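You operate a simulated robot arm through the tools that you are given. There is no shell and no other tool.

You run a simulated robot arm. Do the job below in one go: nothing can be reset, and whatever is moved stays where it is left.

JOB
Share out the white gauge blocks on the top of the board stack. At the end: the 25 mm white gauge block from the top of the board stack is on top of the brown tile clips box; the beige key fob (marked "Shed") from the top of the board stack stands where the orange small float stood; the white eye wash bottle from the top of the board stack stands where the beige key fob stood; the orange small float stands on top of the yellow rubber block; the 20 mm white gauge block from the top of the board stack is on top of the brown card box (marked "Sealer") on the top of the board stack; whatever was shut is shut again. Leave all else as you found it, and nothing knocked over.

Only the result counts: the job must be done as asked and must still hold three seconds after the hand-in. Knocking over, shifting, dropping, spilling or breaking anything else fails it.

ROBOT AND FRAMES
A 7-joint arm with a two-finger gripper, fixed in place. Base frame: the origin is at the foot of the arm, x ahead of it, y to its left, z up; the work surface is at about z = 780. Units: mm, degrees, N and s.
With the tool pointing down near the work surface it reaches from about 340 to 720 mm from the base axis. Its first joint turns from -66.0 to 66.0 degrees. Payload 2.45 kg.
The tool frame sits at the grasp point between the pads (the TCP): z along the fingers, y along the line on which they close. The tips reach 26 mm beyond it. The gripper opens to 96 mm. The gripper's body begins 69 mm behind the TCP.
Orientation is told as [roll, pitch, yaw] about the base's x, y, z axes, in that order, counted from this pose: with the fingers straight down and closing along the base's y, the tool's x points along the base's -x, its y along +y and its z along -z.

CONTROLS
- The arm moves only by the tool arm_command. Its arguments are lists of equal length, an entry for each row: "offset": the shift along the tool's x, y, z in mm, a list of three; "rotation": the turn, a rotation vector about the tool's x, y, z in rad, a list of three; "gripper": the finger opening in mm, from 0 to 96. In form: {"offset": [[x, y, z], ...], "rotation": [[ax, ay, az], ...], "gripper": [gripper, ...]}. A call has 1 to 20 rows; each row shifts and turns the commanded pose from where the row before left it, along the tool's axes as they then stand. Each row takes 0.2 s and may step no farther than 50 mm and 8.6 degrees from the row before; otherwise, or with a gripper value out of range, the whole call is refused. Where a pose cannot be reached the arm comes as near as it can. A force on the tool above 40 N (or 10 N above the force at the start of the call, whichever is more), or a blocked arm, ends the call early, and 0.2 s more pass. The fingers move at their own pace and stop on an object; they squeeze with about 37 N. The grip force told is the motor's: it shows also when the fingers shut on nothing. Time passes only in rows, and 0.2 s behind the last, so rows that do not move let the fingers close. The reply holds the time, the measured pose of the TCP, the force on the tool along the base axes, the opening and the grip force, in the units named above and with some noise, with the torque about the TCP (base axes, N m) and any sound that the robot's microphone picked up, and new pictures: "views" is both (left out), scene, wrist or none.
- Cameras (640 x 400 px; columns grow to the right, rows downward): "scene" is fixed at [150.3, -381.4, 1425.2]; the picture's right is [0.89, -0.46, 0.00], its down [-0.26, -0.50, -0.83] and it looks along [0.38, 0.74, -0.56] (base axes); focal length 325 px, centre (320, 200). "wrist" rides on the gripper at [82, 3, -98] in the tool frame; the picture's right is [-0.04, 1.00, 0.00], its down [-0.73, -0.03, -0.68] and it looks along [-0.68, -0.03, 0.73] (tool axes); focal length 256 px, centre (320, 200).
- locate(camera, pixels): for up to 12 pixels [column, row] of the newest picture of that camera ("zoom" is the newest enlarged one), the place [x, y, z] in the base frame of the surface seen there, good to about 3 mm. The clock stands still meanwhile.
- close_up(camera, box): a new picture of the part [left, top, right, bottom] of that camera's present view, enlarged. The clock stands still meanwhile.
- sign_off(): hands the job in; it is judged then, once.

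Open the gripper and draw the arm clear of the work before you hand the job in, unless the task says otherwise.

The tools are called as a command line: name --argument value ..., lists and objects as JSON in quotes. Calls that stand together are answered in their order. arm_command: Moves the arm, as the interface text tells. Its arguments: {"type":"object","properties":{"offset":{"type":"array","items":{"type":"array","items":{"type":"number"}}},"rotation":{"type":"array","items":{"type":"array","items":{"type":"number"}}},"gripper":{"type":"array","items":{"type":"number"}},"views":{"type":"string","enum":["both","scene","wrist","none"]}},"required":["offset","rotation","gripper"]} The other tools are called the same way: locate (camera, pixels) gives the place of the surface under pixels of a picture; close_up (camera, box) takes an enlarged picture of a part of a camera's view; sign_off () hands the job in.

At the start:

```text
time: 0.0
ee_pos: [425.3, 77.6, 1120.4]
tcp_rot: [0.0, 0.0, 0.0]
wrist_force: [0.0, -0.2, -0.6]
ft_torque: [0.01, -0.06, 0.02]
grip_width: 96.1
gripper_force: 0.1
```

scene: 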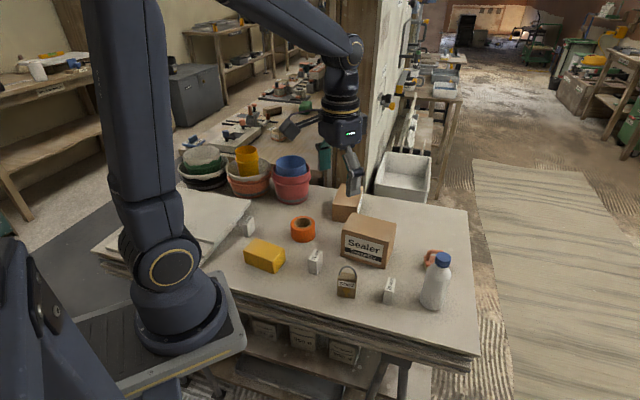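
wrist: 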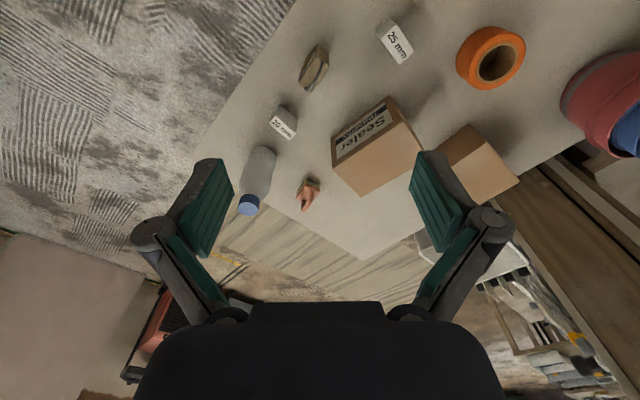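

The scene picture shows the yellow block (264,255), orange ring (303,229), white blocks (248,226), (316,262), (389,290), the key fob (347,282), Sealer box (367,240), bottle (436,282). I take close-ups to identify each one.

close_up --camera "scene" --box '[220, 180, 350, 280]'

close_up --camera "scene" --box '[320, 220, 470, 320]'

close_up --camera "wrist" --box '[230, 10, 550, 240]'

```text
4.00 times, centred on (285, 230) of scene
```

zoom: 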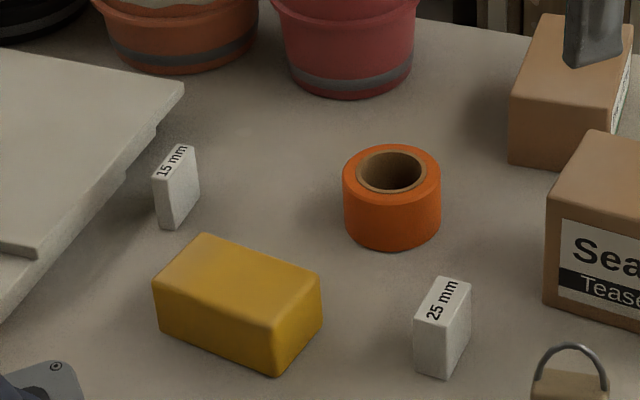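

```text
4.00 times, centred on (395, 270) of scene
```

zoom: 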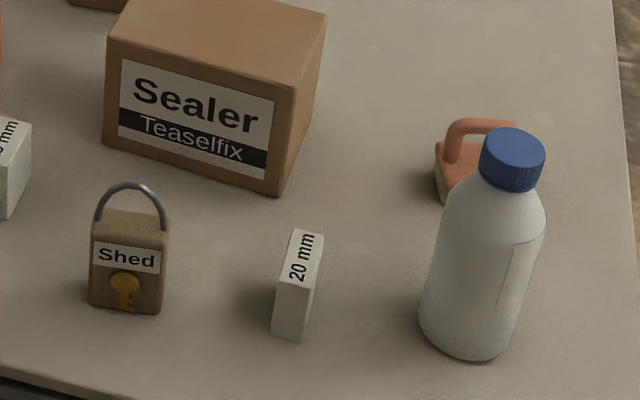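

```text
1.74 times, centred on (390, 125) of wrist
```

zoom: 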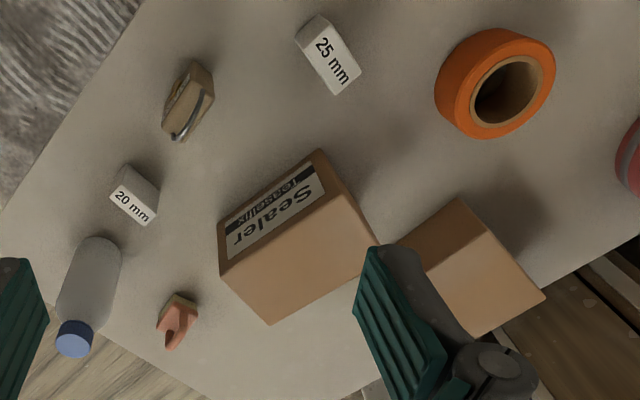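

I locate key points on all of the things in the scene picture first.

locate --camera "scene" --pixels '[[264, 248], [303, 222], [316, 254], [347, 276], [390, 283], [437, 290], [443, 259], [434, 252], [368, 228], [345, 210], [249, 220], [302, 240]]'

locate --camera "wrist" --pixels '[[250, 205], [258, 165], [312, 185], [302, 200], [281, 128], [313, 68], [398, 45], [480, 160], [500, 180], [375, 160], [470, 60], [440, 170]]'

```text
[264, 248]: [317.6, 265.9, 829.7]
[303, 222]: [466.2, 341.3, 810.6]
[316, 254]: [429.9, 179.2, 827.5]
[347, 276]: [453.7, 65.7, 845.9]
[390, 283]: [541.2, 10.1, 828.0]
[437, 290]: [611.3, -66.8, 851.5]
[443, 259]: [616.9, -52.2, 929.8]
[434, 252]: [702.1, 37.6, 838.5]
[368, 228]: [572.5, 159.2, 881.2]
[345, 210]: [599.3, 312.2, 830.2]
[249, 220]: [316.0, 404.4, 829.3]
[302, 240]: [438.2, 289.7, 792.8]
```

```text
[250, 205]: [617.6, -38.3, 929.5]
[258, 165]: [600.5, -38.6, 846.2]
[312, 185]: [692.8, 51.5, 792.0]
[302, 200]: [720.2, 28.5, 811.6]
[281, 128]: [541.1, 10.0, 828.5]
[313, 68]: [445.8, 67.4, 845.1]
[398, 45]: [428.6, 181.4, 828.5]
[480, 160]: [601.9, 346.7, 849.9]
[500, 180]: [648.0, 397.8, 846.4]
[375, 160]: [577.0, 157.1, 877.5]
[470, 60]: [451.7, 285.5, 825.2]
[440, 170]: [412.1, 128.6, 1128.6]
```

The float is most likely the small orange-handled tool at scene (434,258), behind the bottle; the orange ring is a tape roll. I move left in free air to see the rear box, which may be the tile clips box, with the wrist camera.

arm_command --offset '[[0, 42, 0], [0, 42, 0], [0, 42, 0], [0, 42, 0], [0, 42, 0], [0, 32, 0], [0, 0, 0], [0, 0, 0]]' --rotation '[[0, 0, 0], [0, 0, 0], [0, 0, 0], [0, 0, 0], [0, 0, 0], [0, 0, 0], [0, 0, 0], [0, 0, 0]]' --gripper '[96, 96, 96, 96, 96, 96, 96, 96]'

```text
time: 1.8
ee_pos: [427.5, 322.0, 1121.1]
tcp_rot: [0.1, 0.0, 0.0]
wrist_force: [0.4, -0.5, -0.5]
ft_torque: [-0.02, -0.01, -0.02]
grip_width: 95.9
gripper_force: 0.1
```

scene: 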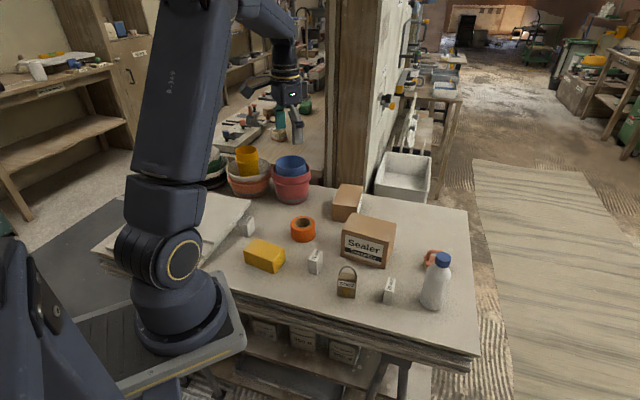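
wrist: 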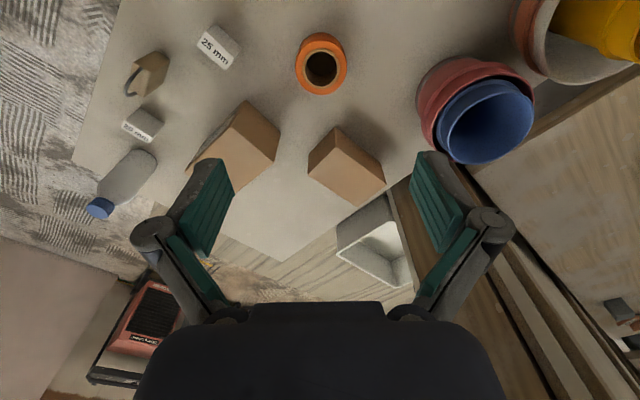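

The rear box is now clear of the arm. I take close-ups of it in both views.

close_up --camera "scene" --box '[310, 170, 410, 240]'

close_up --camera "wrist" --box '[270, 100, 430, 220]'

locate --camera "scene" --pixels '[[333, 204], [342, 185], [363, 190], [358, 210], [345, 60], [345, 140], [365, 175], [348, 197], [350, 220], [333, 218], [390, 200], [343, 120]]'

```text
5.71 times, centred on (360, 205) of scene
```

zoom: 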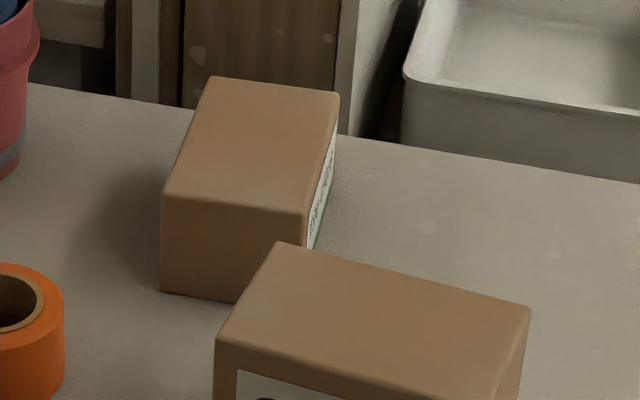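

```text
3.33 times, centred on (350, 160) of wrist
```

zoom: 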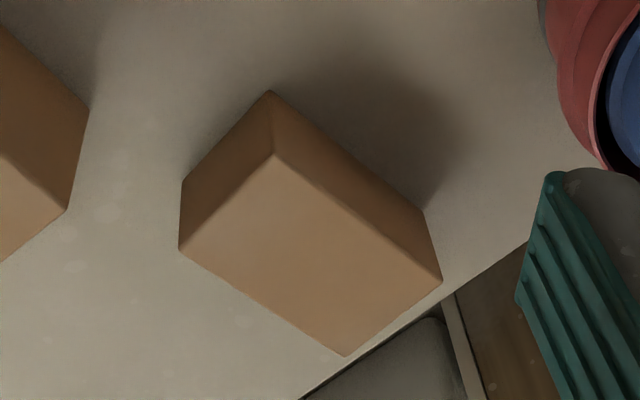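

```text
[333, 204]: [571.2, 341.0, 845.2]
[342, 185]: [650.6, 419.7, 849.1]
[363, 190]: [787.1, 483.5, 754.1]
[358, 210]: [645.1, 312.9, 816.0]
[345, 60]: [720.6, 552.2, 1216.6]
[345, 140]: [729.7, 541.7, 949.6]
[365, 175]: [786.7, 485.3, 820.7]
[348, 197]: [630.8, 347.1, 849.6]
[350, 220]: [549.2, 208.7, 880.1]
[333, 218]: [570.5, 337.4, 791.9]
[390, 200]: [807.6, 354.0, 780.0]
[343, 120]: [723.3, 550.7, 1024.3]
```

The rear box is closed and flat-topped with a label on its far side. I locate the corners of its top face in the zoomed picture, and the corners of the Sealer box.

locate --camera "zoom" --pixels '[[275, 162], [188, 247], [343, 347], [433, 283], [310, 255]]'

locate --camera "scene" --pixels '[[345, 234], [359, 215], [400, 224], [389, 245], [370, 229], [376, 105], [290, 155], [275, 180], [440, 215], [245, 255], [283, 262]]'

```text
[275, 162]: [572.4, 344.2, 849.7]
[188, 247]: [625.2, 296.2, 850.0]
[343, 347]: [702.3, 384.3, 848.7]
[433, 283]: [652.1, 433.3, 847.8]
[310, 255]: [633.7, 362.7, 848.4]
```

```text
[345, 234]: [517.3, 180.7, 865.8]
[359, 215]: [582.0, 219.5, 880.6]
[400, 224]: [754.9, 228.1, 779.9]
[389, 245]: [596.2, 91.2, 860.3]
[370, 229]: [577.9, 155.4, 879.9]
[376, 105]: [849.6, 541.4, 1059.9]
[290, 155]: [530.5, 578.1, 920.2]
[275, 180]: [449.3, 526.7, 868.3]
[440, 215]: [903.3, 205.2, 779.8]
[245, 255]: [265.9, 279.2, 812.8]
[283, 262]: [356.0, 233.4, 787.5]
```

Now I get the shape of the 25 mm block and the yellow block with an enlarged scene view.

close_up --camera "scene" --box '[296, 240, 336, 280]'

close_up --camera "wrist" --box '[180, 10, 260, 80]'

```text
10.00 times, centred on (316, 260) of scene
```

zoom: 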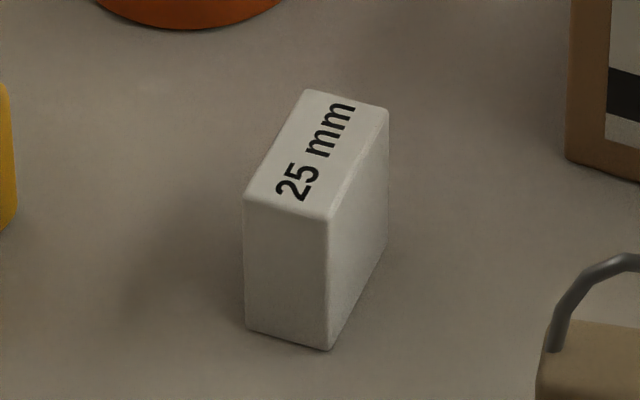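

```text
5.71 times, centred on (220, 45) of wrist
```

zoom: 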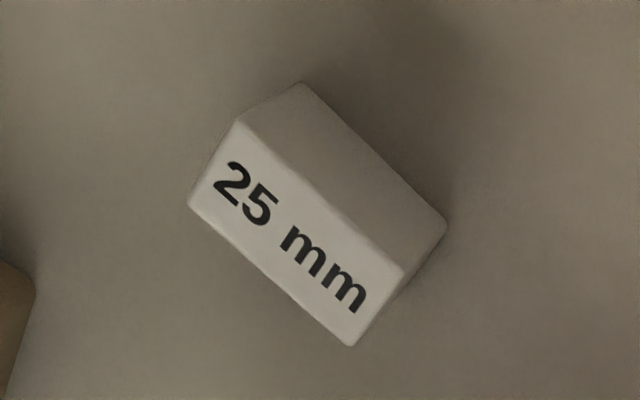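

I locate the corners of the 25 mm block's top in this zoom.

locate --camera "zoom" --pixels '[[240, 132], [196, 200], [350, 338], [397, 275], [290, 235], [302, 90], [440, 222]]'

close_up --camera "scene" --box '[370, 265, 410, 305]'

```text
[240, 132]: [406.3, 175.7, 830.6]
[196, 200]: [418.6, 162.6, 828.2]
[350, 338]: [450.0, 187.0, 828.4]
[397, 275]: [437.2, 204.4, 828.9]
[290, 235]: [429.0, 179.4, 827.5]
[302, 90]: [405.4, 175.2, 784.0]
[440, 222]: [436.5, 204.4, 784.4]
```

```text
10.00 times, centred on (390, 285) of scene
```

zoom: 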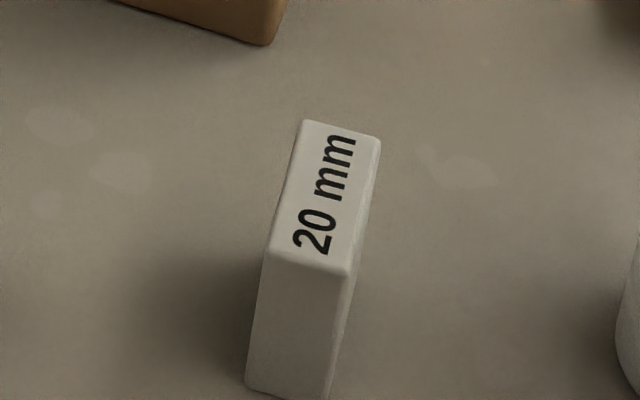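

Same for the 20 mm block in the newest zoom.

locate --camera "zoom" --pixels '[[306, 126], [372, 142], [343, 268], [274, 250], [325, 195]]'

close_up --camera "wrist" --box '[80, 30, 200, 230]'

```text
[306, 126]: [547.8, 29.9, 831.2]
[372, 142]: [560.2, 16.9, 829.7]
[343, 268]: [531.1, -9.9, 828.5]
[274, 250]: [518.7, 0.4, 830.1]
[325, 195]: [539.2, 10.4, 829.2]
```

```text
2.00 times, centred on (140, 130) of wrist
```

zoom: 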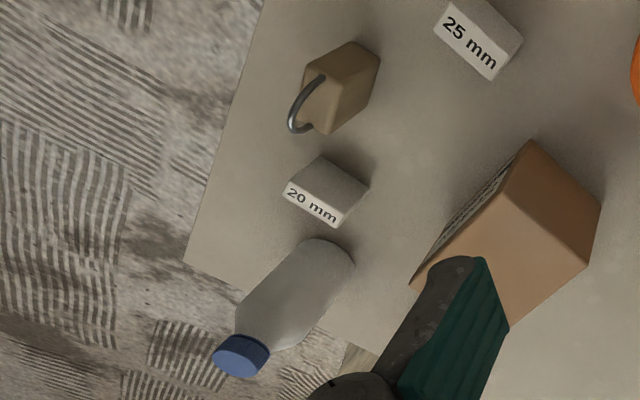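

The 25 mm block centres near (428,182), long side at about 42 degrees, top at z 828. I move above it at z 950 and turn the hand 41.5 degrees so the fingers close across its short side.

arm_command --offset '[[0, -27.9, 34], [0, -27.9, 34], [0, -27.9, 34], [0, -27.9, 34], [0, -27.9, 34], [0, 0, 0], [0, 0, 0], [0, 0, 0], [0, 0, 0], [0, 0, 0], [0, 0, 0], [0, 0, 0]]' --rotation '[[0, 0, 0], [0, 0, 0], [0, 0, 0], [0, 0, 0], [0, 0, 0], [0, 0, -0.145], [0, 0, -0.145], [0, 0, -0.145], [0, 0, -0.145], [0, 0, -0.145], [0, 0, 0], [0, 0, 0]]' --gripper '[70, 70, 70, 70, 70, 70, 70, 70, 70, 70, 70, 70]'

```text
time: 4.4
ee_pos: [424.8, 180.0, 950.5]
tcp_rot: [0.0, 0.0, 41.6]
wrist_force: [-0.5, -0.1, 0.1]
ft_torque: [0.03, 0.02, 0.03]
grip_width: 70.1
gripper_force: 0.0
```

scene: 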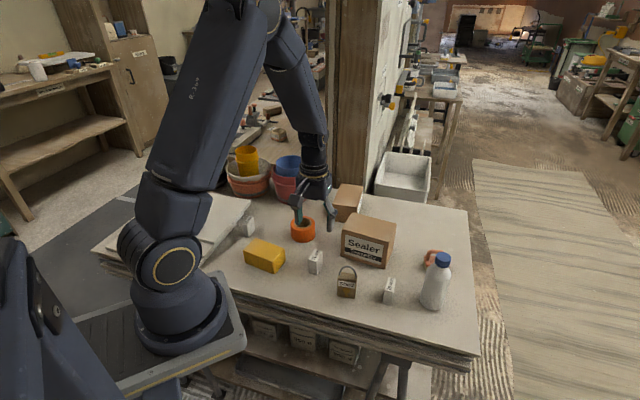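
wrist: 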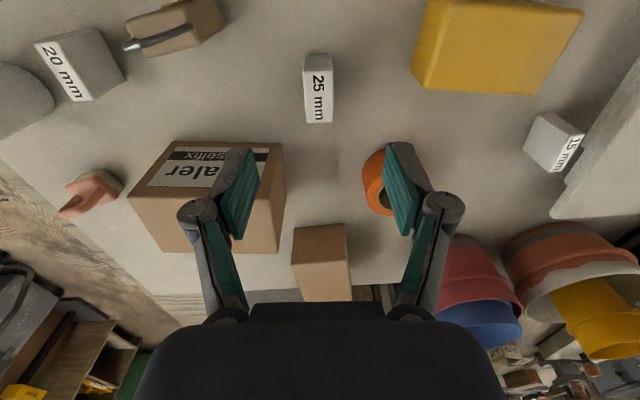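

The hand is over the block: it shows at wrist (318,90), square to the fingers. I enlarge it to fine-tune the centring.

close_up --camera "wrist" --box '[280, 40, 360, 140]'

close_up --camera "wrist" --box '[400, 0, 600, 110]'

```text
4.00 times, centred on (320, 90) of wrist
```

zoom: 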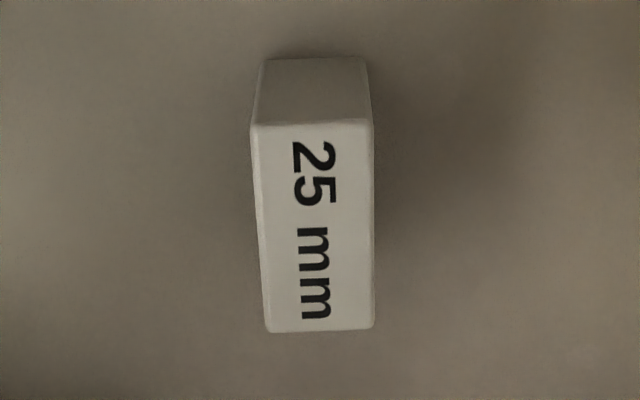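

```text
3.20 times, centred on (500, 55) of wrist
```

zoom: 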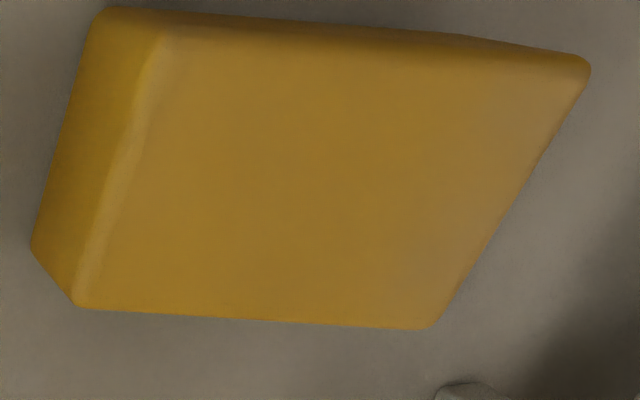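

I locate the block's top corners in the wrist view and the yellow block's corners in the newest zoom.

locate --camera "wrist" --pixels '[[304, 72], [332, 72], [308, 121], [332, 121], [318, 96]]'

locate --camera "zoom" --pixels '[[165, 30], [85, 298], [432, 322], [580, 70], [310, 180]]'

```text
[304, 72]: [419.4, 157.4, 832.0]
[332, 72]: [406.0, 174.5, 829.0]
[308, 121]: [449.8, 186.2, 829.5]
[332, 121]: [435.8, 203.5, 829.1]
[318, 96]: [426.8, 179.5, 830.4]
```

```text
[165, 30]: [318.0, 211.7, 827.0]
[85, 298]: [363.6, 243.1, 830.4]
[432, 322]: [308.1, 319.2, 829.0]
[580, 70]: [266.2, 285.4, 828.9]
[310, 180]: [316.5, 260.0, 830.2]
```

The block centre is about (427.8,180.4), so I shift by about 2 mm, go down to z 816, and close on the block.

arm_command --offset '[[-2, -1.4, 30], [0, 0, 40], [0, 0, 40], [0, 0, 24], [0, 0, 0], [0, 0, 0], [0, 0, 0], [0, 0, 0], [0, 0, 0], [0, 0, 0]]' --rotation '[[0, 0, 0], [0, 0, 0], [0, 0, 0], [0, 0, 0], [0, 0, 0], [0, 0, 0], [0, 0, 0], [0, 0, 0], [0, 0, 0], [0, 0, 0]]' --gripper '[60, 60, 60, 60, 60, 5, 5, 5, 5, 5]'

```text
time: 6.6
ee_pos: [427.7, 178.6, 813.7]
tcp_rot: [0.0, -0.1, 41.7]
wrist_force: [0.8, -0.1, 0.2]
ft_torque: [0.0, -0.01, -0.01]
grip_width: 24.1
gripper_force: 36.8
```

scene: 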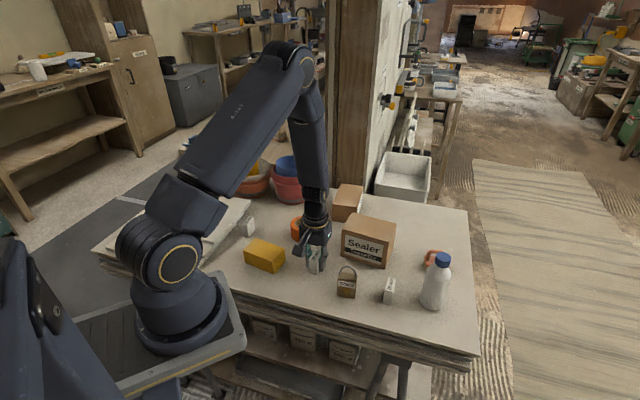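
wrist: 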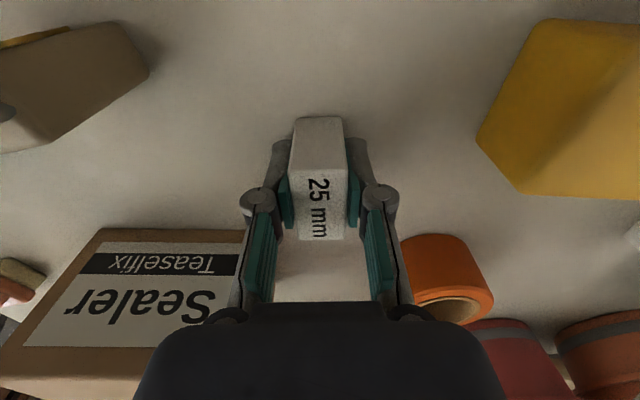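

Gripped at 24 mm. I lift straight up 150 mm, then travel to above the near part of the tile-clips box, about (617,341), turning 6 degrees to line up with it.

arm_command --offset '[[0, 0, -25], [0, 0, -41], [0, 0, -42], [0, 0, -42], [0, 0, 0], [-41, -0.8, 0], [-41, -0.8, 0], [-41, -0.8, 0], [-41, -0.8, 0], [-41, -0.8, 0], [-41, -0.7, 0], [0, 0, 0], [0, 0, 0], [0, 0, 0]]' --rotation '[[0, 0, 0], [0, 0, 0], [0, 0, 0], [0, 0, 0], [0, 0, 0], [0, 0, 0], [0, 0, 0], [0, 0, 0], [0, 0, 0], [0, 0, 0], [0, 0, 0], [0, 0, -0.113], [0, 0, 0], [0, 0, 0]]' --gripper '[5, 5, 5, 5, 5, 5, 5, 5, 5, 5, 5, 5, 5, 5]'

```text
time: 9.6
ee_pos: [614.2, 338.6, 966.2]
tcp_rot: [0.0, 0.0, 48.1]
wrist_force: [-0.2, 0.9, 0.3]
ft_torque: [-0.01, 0.01, -0.02]
grip_width: 5.1
gripper_force: 0.0
```

scene: 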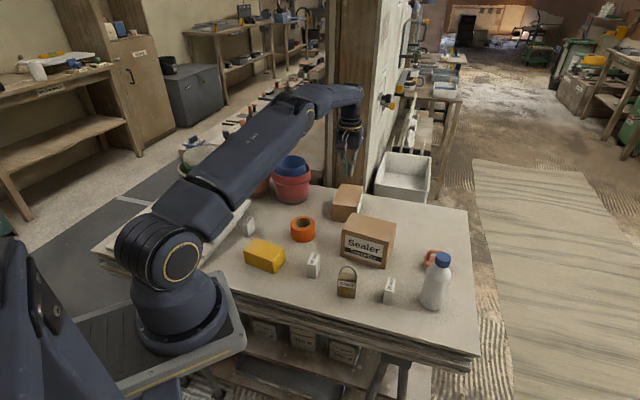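
wrist: 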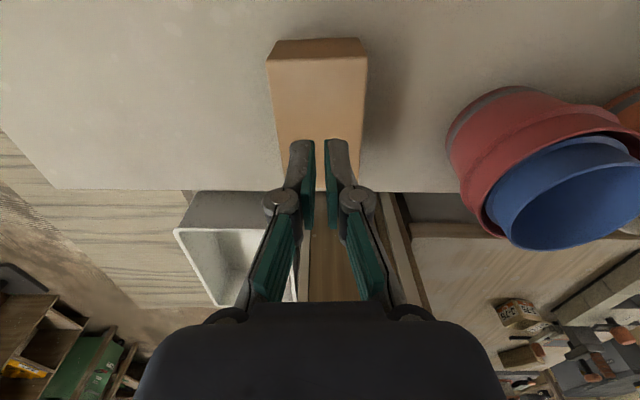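

The opening reads 5 mm: the block slipped out of the fingers and is at scene (313,264). I look at it closely to see whether it still stands.

close_up --camera "scene" --box '[293, 240, 333, 285]'

```text
8.89 times, centred on (313, 262) of scene
```

zoom: 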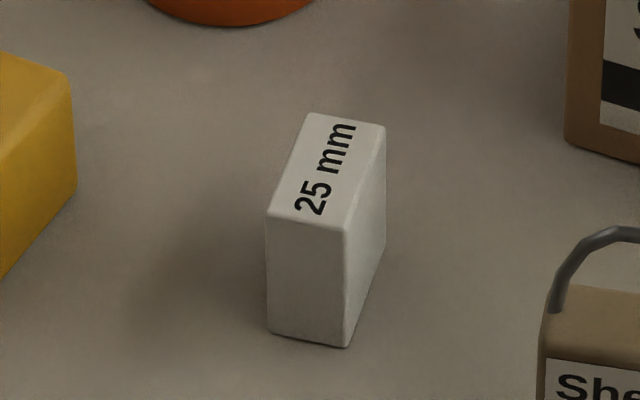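

It still stands, shifted by only a few mm. I locate its new corners before returning to it.

locate --camera "zoom" --pixels '[[312, 118], [380, 130], [344, 226], [272, 212], [325, 170]]'

```text
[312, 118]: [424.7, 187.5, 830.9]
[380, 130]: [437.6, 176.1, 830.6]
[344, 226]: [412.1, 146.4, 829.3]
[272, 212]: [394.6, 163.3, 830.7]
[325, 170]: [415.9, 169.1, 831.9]
```

I go back to above the block at about (417,168) at the same height, then view it with the wrist camera.

arm_command --offset '[[37, 4.7, 0], [37, 4.7, 0], [37, 4.7, 0], [37, 4.7, 0], [37, 4.7, 0], [37, 4.7, 0], [36, 4.7, 0], [0, 0, 16], [0, 0, 0], [0, 0, 0]]' --rotation '[[0, 0, 0], [0, 0, 0], [0, 0, 0], [0, 0, 0], [0, 0, 0], [0, 0, 0], [0, 0, 0.08], [0, 0, 0], [0, 0, 0], [0, 0, 0]]' --gripper '[60, 60, 60, 60, 60, 60, 60, 60, 60, 60]' --views "wrist"

close_up --camera "wrist" --box '[260, 40, 380, 140]'

```text
time: 11.8
ee_pos: [416.7, 169.9, 951.4]
tcp_rot: [0.0, 0.0, 43.4]
wrist_force: [-0.3, 0.1, -0.5]
ft_torque: [0.02, -0.02, -0.02]
grip_width: 60.1
gripper_force: 0.0
```

wrist: 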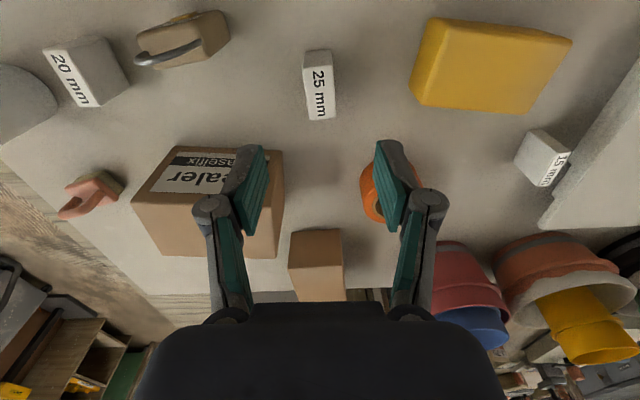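

```text
4.00 times, centred on (320, 90) of wrist
```

zoom: 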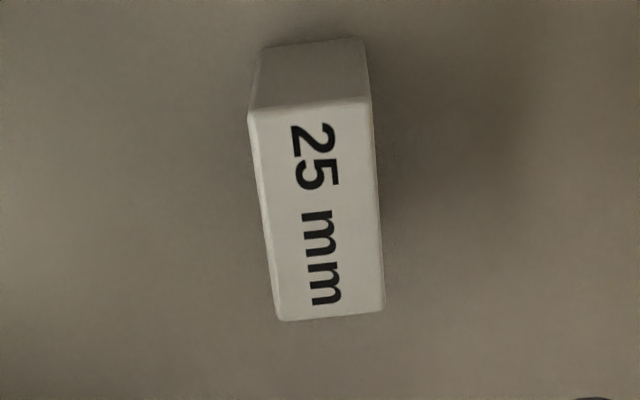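

I locate the block's corners in this zoom; it is turned about 5 degrees further than the hand.

locate --camera "zoom" --pixels '[[254, 116], [364, 110], [283, 312], [377, 303], [317, 210]]'

```text
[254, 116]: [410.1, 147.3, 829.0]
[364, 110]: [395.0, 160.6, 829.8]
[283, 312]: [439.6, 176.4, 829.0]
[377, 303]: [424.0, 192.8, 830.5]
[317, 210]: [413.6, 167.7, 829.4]
```

The block's centre matches the hand. I turn 4 degrees more, go deeper than before (z 809), close with a command of 0, and lift very slowly by 6 mm to read the weight.

arm_command --offset '[[0, 0, 0], [0, 0, 40], [0, 0, 40], [0, 0, 40], [0, 0, 15], [0, 0, 6], [0, 0, 0], [0, 0, 0], [0, 0, 0], [0, 0, 0], [0, 0, 0], [0, 0, 0]]' --rotation '[[0, 0, -0.07], [0, 0, 0], [0, 0, 0], [0, 0, 0], [0, 0, 0], [0, 0, 0], [0, 0, 0], [0, 0, 0], [0, 0, 0], [0, 0, 0], [0, 0, 0], [0, 0, 0]]' --gripper '[60, 60, 60, 60, 60, 60, 60, 0, 0, 0, 0, 0]' --views "wrist"

arm_command --offset '[[0, 0, -1], [0, 0, -1], [0, 0, -1], [0, 0, -1], [0, 0, -1], [0, 0, -1], [0, 0, 0]]' --rotation '[[0, 0, 0], [0, 0, 0], [0, 0, 0], [0, 0, 0], [0, 0, 0], [0, 0, 0], [0, 0, 0]]' --gripper '[0, 0, 0, 0, 0, 0, 0]'

```text
time: 14.4
ee_pos: [419.2, 169.1, 809.1]
tcp_rot: [0.0, 0.0, 47.5]
wrist_force: [-0.4, -0.4, -0.3]
ft_torque: [0.04, -0.01, 0.0]
grip_width: 23.7
gripper_force: 37.0
```

wrist: 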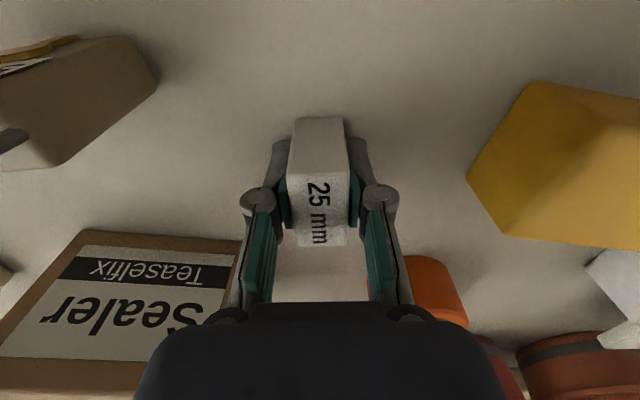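

```text
time: 16.0
ee_pos: [416.5, 169.9, 815.8]
tcp_rot: [-0.1, 0.0, 47.5]
wrist_force: [-0.3, -0.2, 0.2]
ft_torque: [-0.03, -0.03, 0.0]
grip_width: 24.0
gripper_force: 36.8
```

scene: 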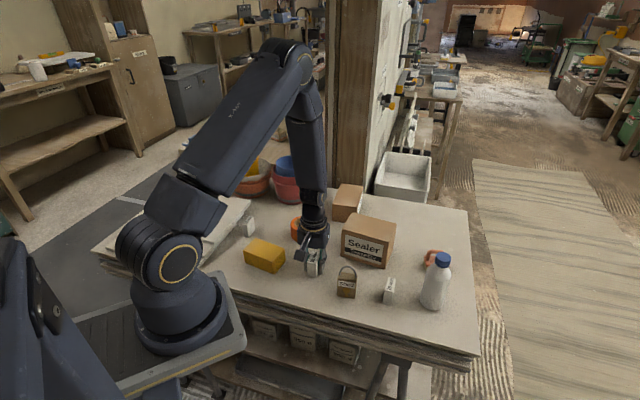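
wrist: 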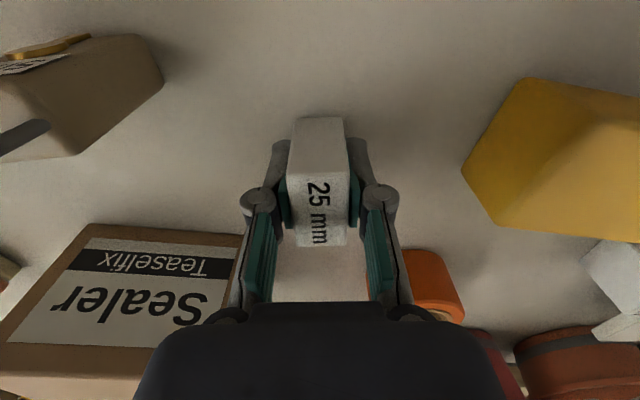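

The block now comes up with the fingers (same place in the wrist view, opening 24 mm). I keep lifting gently and check the grip.

arm_command --offset '[[0, 0, -4], [0, 0, -6], [0, 0, -8], [0, 0, -10], [0, 0, -12], [0, 0, -12], [0, 0, -12], [0, 0, -12], [0, 0, -12], [0, 0, -12], [0, 0, -12], [0, 0, -12], [0, 0, -10], [0, 0, -6], [0, 0, 0]]' --rotation '[[0, 0, 0], [0, 0, 0], [0, 0, 0], [0, 0, 0], [0, 0, 0], [0, 0, 0], [0, 0, 0], [0, 0, 0], [0, 0, 0], [0, 0, 0], [0, 0, 0], [0, 0, 0], [0, 0, 0], [0, 0, 0], [0, 0, 0]]' --gripper '[0, 0, 0, 0, 0, 0, 0, 0, 0, 0, 0, 0, 0, 0, 0]'

```text
time: 19.2
ee_pos: [417.9, 169.4, 954.9]
tcp_rot: [0.0, -0.1, 47.4]
wrist_force: [0.1, 0.2, -0.7]
ft_torque: [-0.03, 0.01, 0.01]
grip_width: 23.9
gripper_force: 36.9
```

scene: 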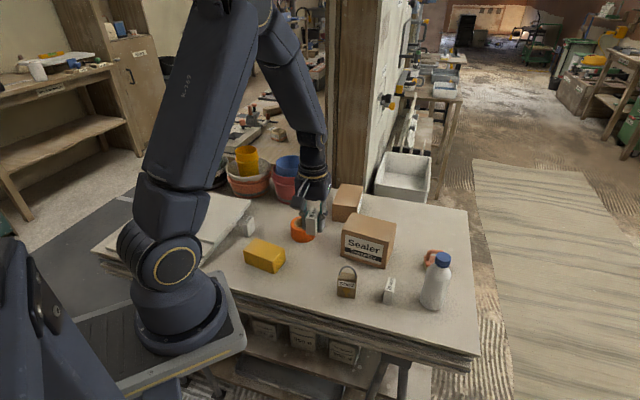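
wrist: 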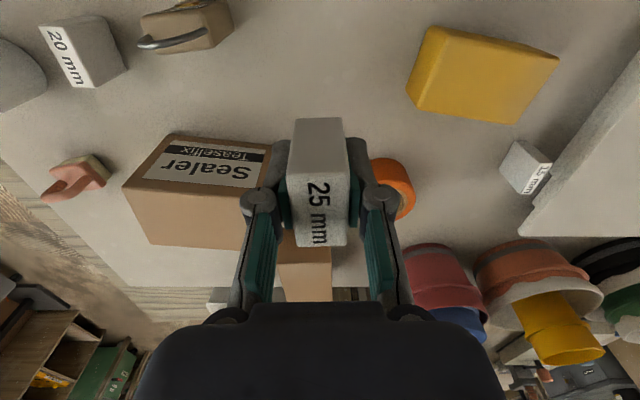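

The block is held firmly. I travel gently with a ramp to above the tile-clips box at about (617,341).

arm_command --offset '[[-8, -1, 0], [-15, -1.8, 0], [-22, -2.6, 0], [-25, -3, 0], [-25, -3, 0], [-25, -3, 0], [-25, -3, 0], [-25, -3, 0], [-25, -3, 0], [-25, -3, 0], [-20, -2.3, 0], [-13, -1.6, 0], [-8, -0.9, 0], [0, 0, 0], [0, 0, 0]]' --rotation '[[0, 0, 0], [0, 0, 0], [0, 0, 0], [0, 0, 0], [0, 0, 0], [0, 0, 0], [0, 0, 0], [0, 0, 0], [0, 0, 0], [0, 0, 0], [0, 0, 0], [0, 0, 0], [0, 0, 0], [0, 0, 0], [0, 0, 0]]' --gripper '[0, 0, 0, 0, 0, 0, 0, 0, 0, 0, 0, 0, 0, 0, 0]'

```text
time: 22.4
ee_pos: [618.7, 339.6, 955.9]
tcp_rot: [0.0, 0.0, 47.5]
wrist_force: [1.0, -0.5, -1.5]
ft_torque: [-0.03, 0.01, 0.01]
grip_width: 24.2
gripper_force: 36.5
```

scene: 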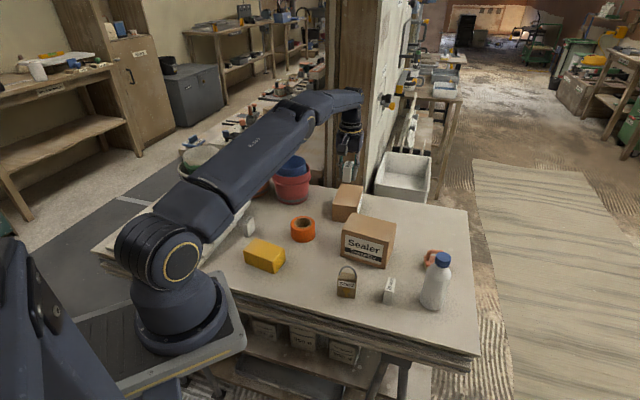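
wrist: 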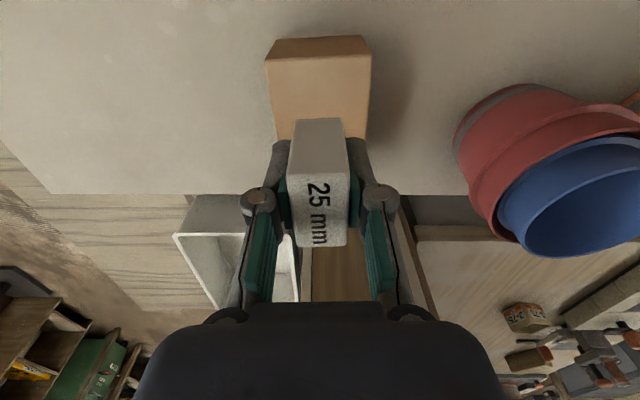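

The hand is centred over the box (near top edge at wrist (267–370, 58)). I lower gently to about 1–2 mm above contact.

arm_command --offset '[[0, 0, 10], [0, 0, 15], [0, 0, 15], [0, 0, 12], [0, 0, 10], [0, 0, 7], [0, 0, 4], [0, 0, 2], [0, 0, 0], [0, 0, 0]]' --rotation '[[0, 0, 0], [0, 0, 0], [0, 0, 0], [0, 0, 0], [0, 0, 0], [0, 0, 0], [0, 0, 0], [0, 0, 0], [0, 0, 0], [0, 0, 0]]' --gripper '[0, 0, 0, 0, 0, 0, 0, 0, 0, 0]'

close_up --camera "scene" --box '[320, 160, 380, 220]'

```text
time: 24.6
ee_pos: [617.7, 340.9, 880.9]
tcp_rot: [0.0, 0.1, 47.5]
wrist_force: [-0.4, -0.3, -1.0]
ft_torque: [-0.01, -0.01, 0.01]
grip_width: 24.0
gripper_force: 36.4
```

scene: 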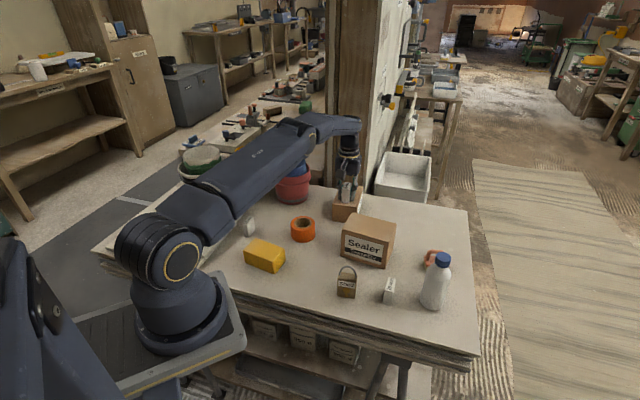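
wrist: 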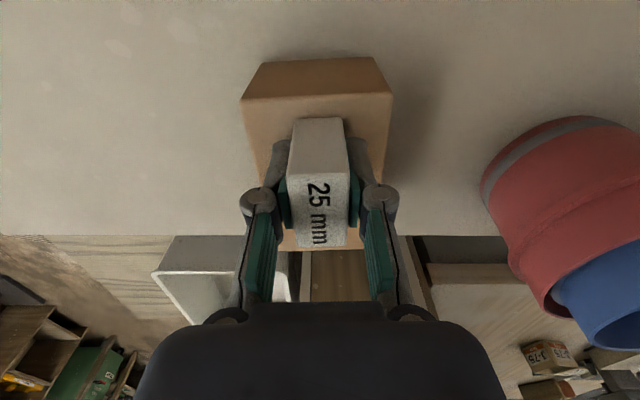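

```text
6.67 times, centred on (350, 190) of scene
```

zoom: 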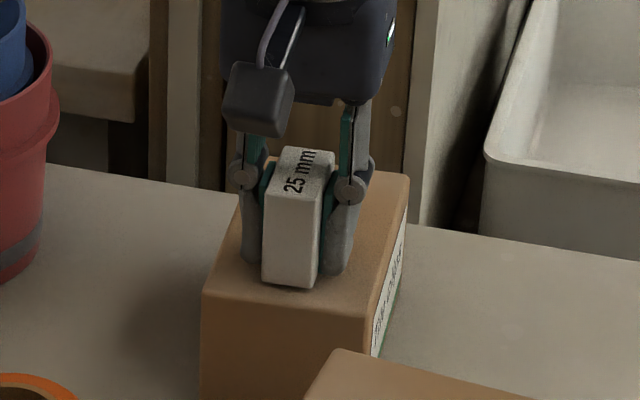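

The block hangs just above the box's top. I lower by 0.5–1 mm steps and watch the force.

arm_command --offset '[[0, 0, 0.6], [0, 0, 0.6], [0, 0, 0], [0, 0, 0]]' --rotation '[[0, 0, 0], [0, 0, 0], [0, 0, 0], [0, 0, 0]]' --gripper '[0, 0, 0, 0]' --views "none"

arm_command --offset '[[0, 0, 0.6], [0, 0, 0.6], [0, 0, 0], [0, 0, 0]]' --rotation '[[0, 0, 0], [0, 0, 0], [0, 0, 0], [0, 0, 0]]' --gripper '[0, 0, 0, 0]' --views "none"

```text
time: 25.6
ee_pos: [616.9, 340.9, 878.9]
tcp_rot: [0.0, -0.1, 47.5]
wrist_force: [-0.2, -0.6, -0.7]
ft_torque: [0.03, -0.01, 0.01]
grip_width: 23.7
gripper_force: 37.1
```

```text
time: 26.6
ee_pos: [617.4, 341.2, 877.4]
tcp_rot: [0.0, -0.1, 47.4]
wrist_force: [-1.1, -0.4, 6.4]
ft_torque: [-0.05, 0.05, 0.01]
grip_width: 23.5
gripper_force: 37.5
```

Contact at 6.4 N: the block rests on the box. I open the fingers to 36 mm and rise straight up.

arm_command --offset '[[0, 0, -0.4], [0, 0, 0], [0, 0, 0], [0, 0, 0], [0, 0, 0]]' --rotation '[[0, 0, 0], [0, 0, 0], [0, 0, 0], [0, 0, 0], [0, 0, 0]]' --gripper '[23, 30, 36, 36, 36]' --views "wrist"

arm_command --offset '[[0, 0, -5], [0, 0, -10], [0, 0, -20], [0, 0, -30], [0, 0, -30], [0, 0, 0]]' --rotation '[[0, 0, 0], [0, 0, 0], [0, 0, 0], [0, 0, 0], [0, 0, 0], [0, 0, 0]]' --gripper '[36, 36, 36, 36, 36, 36]'

```text
time: 27.8
ee_pos: [618.1, 340.5, 879.1]
tcp_rot: [0.0, -0.1, 47.4]
wrist_force: [0.1, -0.2, 0.9]
ft_torque: [0.04, 0.01, -0.01]
grip_width: 35.9
gripper_force: 0.0
```

wrist: 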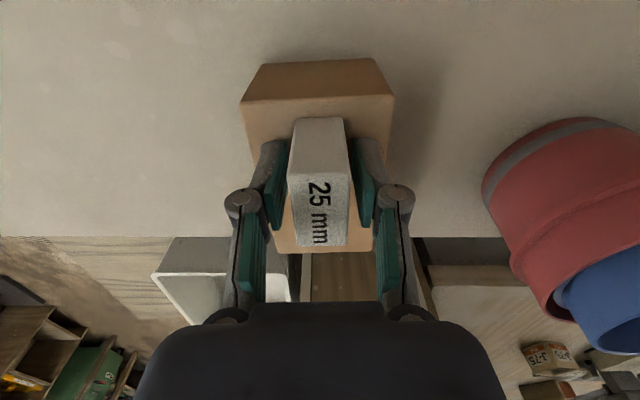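

```text
time: 29.2
ee_pos: [615.8, 341.7, 973.6]
tcp_rot: [0.0, 0.0, 47.4]
wrist_force: [-0.4, -0.1, 0.5]
ft_torque: [0.02, -0.06, -0.01]
grip_width: 36.2
gripper_force: 0.1
```

scene: 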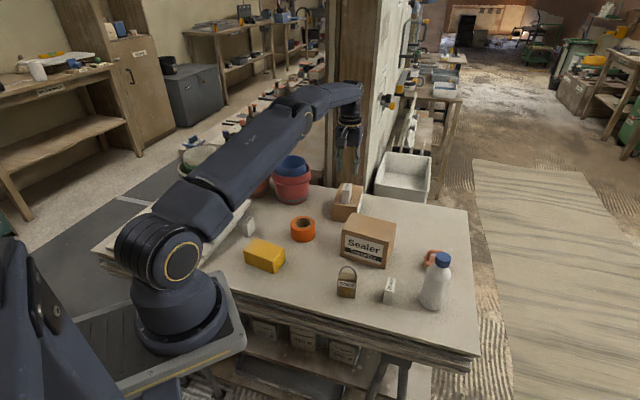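
wrist: 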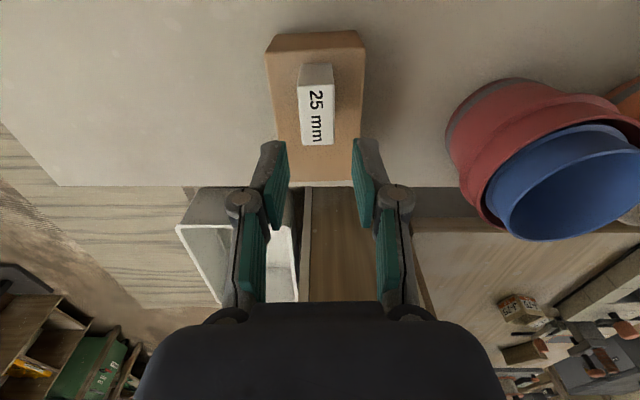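

The 25 mm block stands on the box. Next I fly at this height to above the 20 mm block at about (539,9).

arm_command --offset '[[37.1, -20.9, 0], [37.1, -20.9, 0], [37.1, -20.9, 0], [37.1, -20.9, 0], [37.1, -20.9, 0], [37.1, -20.9, 0], [37.1, -20.9, 0], [37.1, -20.9, 0], [0, 0, 0], [0, 0, 0]]' --rotation '[[0, 0, 0], [0, 0, 0], [0, 0, 0], [0, 0, 0], [0, 0, 0], [0, 0, 0], [0, 0, 0], [0, 0, 0], [0, 0, 0], [0, 0, 0]]' --gripper '[60, 60, 60, 60, 60, 60, 60, 60, 60, 60]'

```text
time: 31.4
ee_pos: [538.0, 8.9, 973.2]
tcp_rot: [0.0, 0.0, 47.5]
wrist_force: [-0.1, 1.1, 1.0]
ft_torque: [0.02, 0.03, 0.01]
grip_width: 60.0
gripper_force: 0.1
```

scene: 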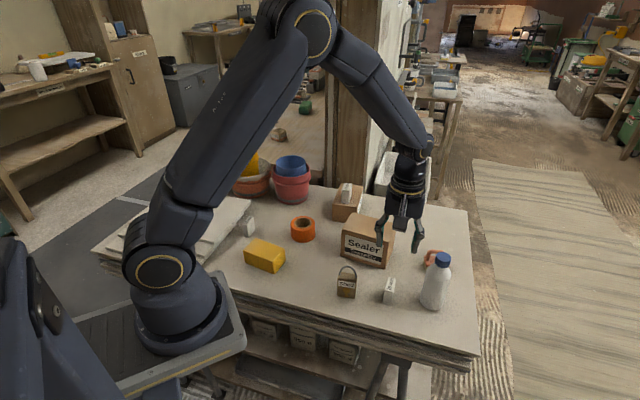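
wrist: 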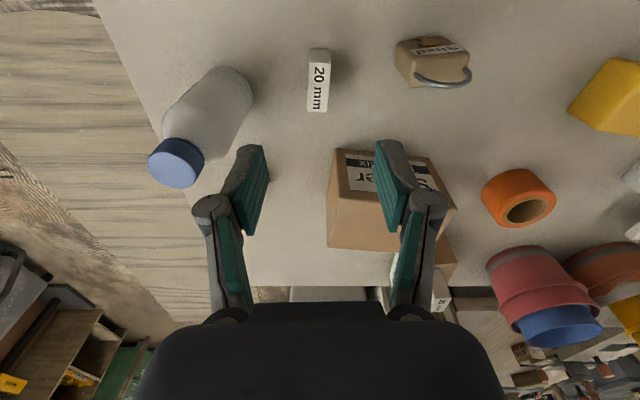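

This view shows the 20 mm block, bottle and fob from above. I enlarge the block and fob region, then the bottle.

close_up --camera "wrist" --box '[290, 20, 490, 140]'

locate --camera "wrist" --pixels '[[310, 62], [329, 62], [309, 110], [327, 109], [230, 75], [250, 100], [222, 140], [166, 100], [345, 155], [428, 157], [453, 208], [328, 218]]'

```text
3.20 times, centred on (390, 80) of wrist
```

zoom: 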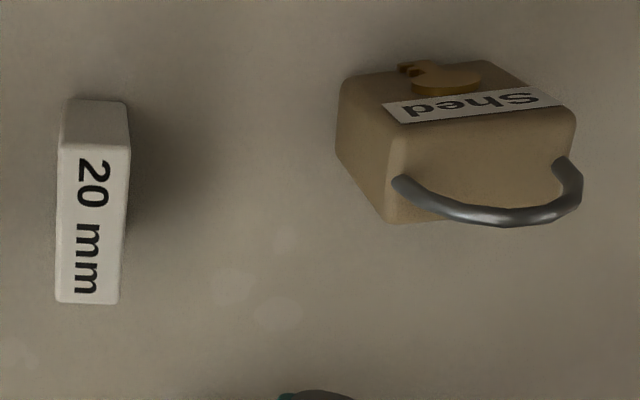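

```text
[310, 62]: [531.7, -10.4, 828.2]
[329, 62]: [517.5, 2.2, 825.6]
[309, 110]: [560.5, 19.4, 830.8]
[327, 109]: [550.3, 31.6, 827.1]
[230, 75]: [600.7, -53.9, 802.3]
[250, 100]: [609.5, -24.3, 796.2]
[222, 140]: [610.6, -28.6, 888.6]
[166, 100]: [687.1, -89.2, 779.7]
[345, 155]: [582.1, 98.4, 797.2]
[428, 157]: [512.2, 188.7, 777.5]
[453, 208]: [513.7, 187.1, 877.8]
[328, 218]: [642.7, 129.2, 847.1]
```

I locate the bottle's cap and silhouette edges to make sure the hand clears it while gripping the 20 mm block.

locate --camera "wrist" --pixels '[[176, 164], [152, 165], [200, 162], [180, 182], [185, 145], [220, 68], [251, 90], [165, 115], [225, 125]]'

locate --camera "scene" --pixels '[[443, 257], [435, 300], [427, 302], [445, 302], [432, 309], [436, 268], [347, 290], [339, 294], [356, 297], [349, 272], [347, 268], [342, 282]]'

```text
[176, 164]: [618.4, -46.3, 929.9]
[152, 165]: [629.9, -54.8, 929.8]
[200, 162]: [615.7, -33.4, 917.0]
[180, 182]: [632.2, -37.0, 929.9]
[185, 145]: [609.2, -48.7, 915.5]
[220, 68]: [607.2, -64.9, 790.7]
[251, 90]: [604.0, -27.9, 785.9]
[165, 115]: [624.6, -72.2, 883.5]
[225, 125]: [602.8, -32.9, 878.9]
```

```text
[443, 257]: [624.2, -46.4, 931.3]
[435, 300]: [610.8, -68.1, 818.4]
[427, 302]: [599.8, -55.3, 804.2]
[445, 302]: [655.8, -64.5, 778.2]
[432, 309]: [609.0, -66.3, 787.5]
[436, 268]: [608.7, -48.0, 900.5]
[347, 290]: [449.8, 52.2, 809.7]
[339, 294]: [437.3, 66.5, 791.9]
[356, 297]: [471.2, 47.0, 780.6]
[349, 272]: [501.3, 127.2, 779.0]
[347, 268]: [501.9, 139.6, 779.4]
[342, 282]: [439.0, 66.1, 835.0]
```

The hand is centred on the 20 mm block (bottle axis is at about (623,-46), radius 27, so it clears). I turn 2.4 degrees back, go down to z 809, and close.

arm_command --offset '[[0, 0, 20], [0, 0, 40], [0, 0, 40], [0, 0, 40], [0, 0, 18], [0, 0, 6], [0, 0, 0], [0, 0, 0], [0, 0, 0], [0, 0, 0], [0, 0, 0], [0, 0, 0]]' --rotation '[[0, 0, 0.042], [0, 0, 0], [0, 0, 0], [0, 0, 0], [0, 0, 0], [0, 0, 0], [0, 0, 0], [0, 0, 0], [0, 0, 0], [0, 0, 0], [0, 0, 0], [0, 0, 0]]' --gripper '[50, 50, 50, 50, 50, 50, 50, 0, 0, 0, 0, 0]' --views "wrist"

arm_command --offset '[[0, 0, -1], [0, 0, -1], [0, 0, -2], [0, 0, -2], [0, 0, 0]]' --rotation '[[0, 0, 0], [0, 0, 0], [0, 0, 0], [0, 0, 0], [0, 0, 0]]' --gripper '[0, 0, 0, 0, 0]' --views "both"

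```text
time: 34.0
ee_pos: [539.9, 9.9, 807.8]
tcp_rot: [-0.1, 0.0, 45.0]
wrist_force: [0.2, 0.0, -1.0]
ft_torque: [0.01, 0.0, 0.05]
grip_width: 18.7
gripper_force: 37.2
```

wrist: 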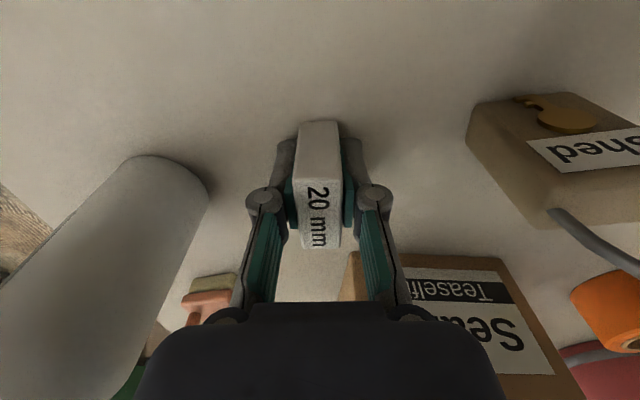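

```text
time: 35.2
ee_pos: [538.4, 9.6, 814.9]
tcp_rot: [0.0, 0.0, 45.1]
wrist_force: [-0.1, 0.3, -0.1]
ft_torque: [0.0, -0.03, -0.01]
grip_width: 18.8
gripper_force: 37.4
```

scene: 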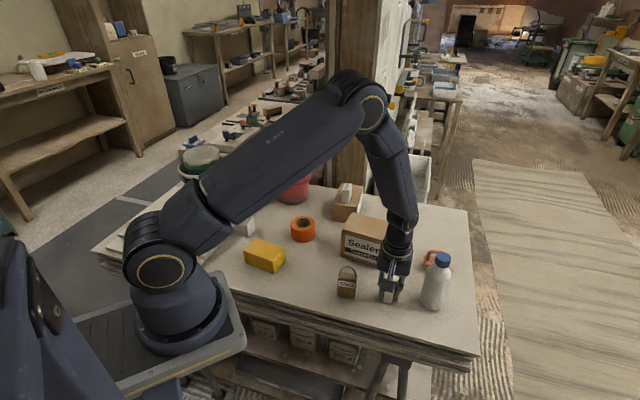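
wrist: 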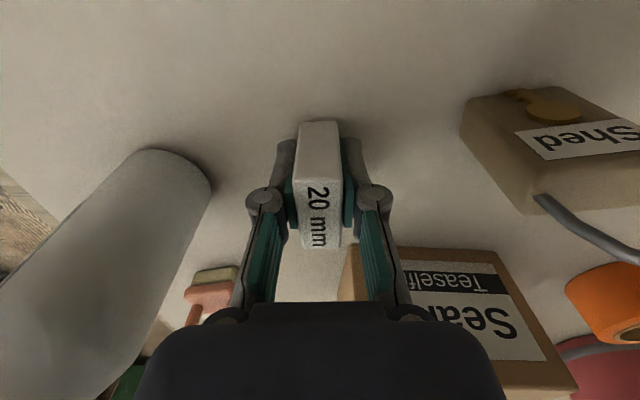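

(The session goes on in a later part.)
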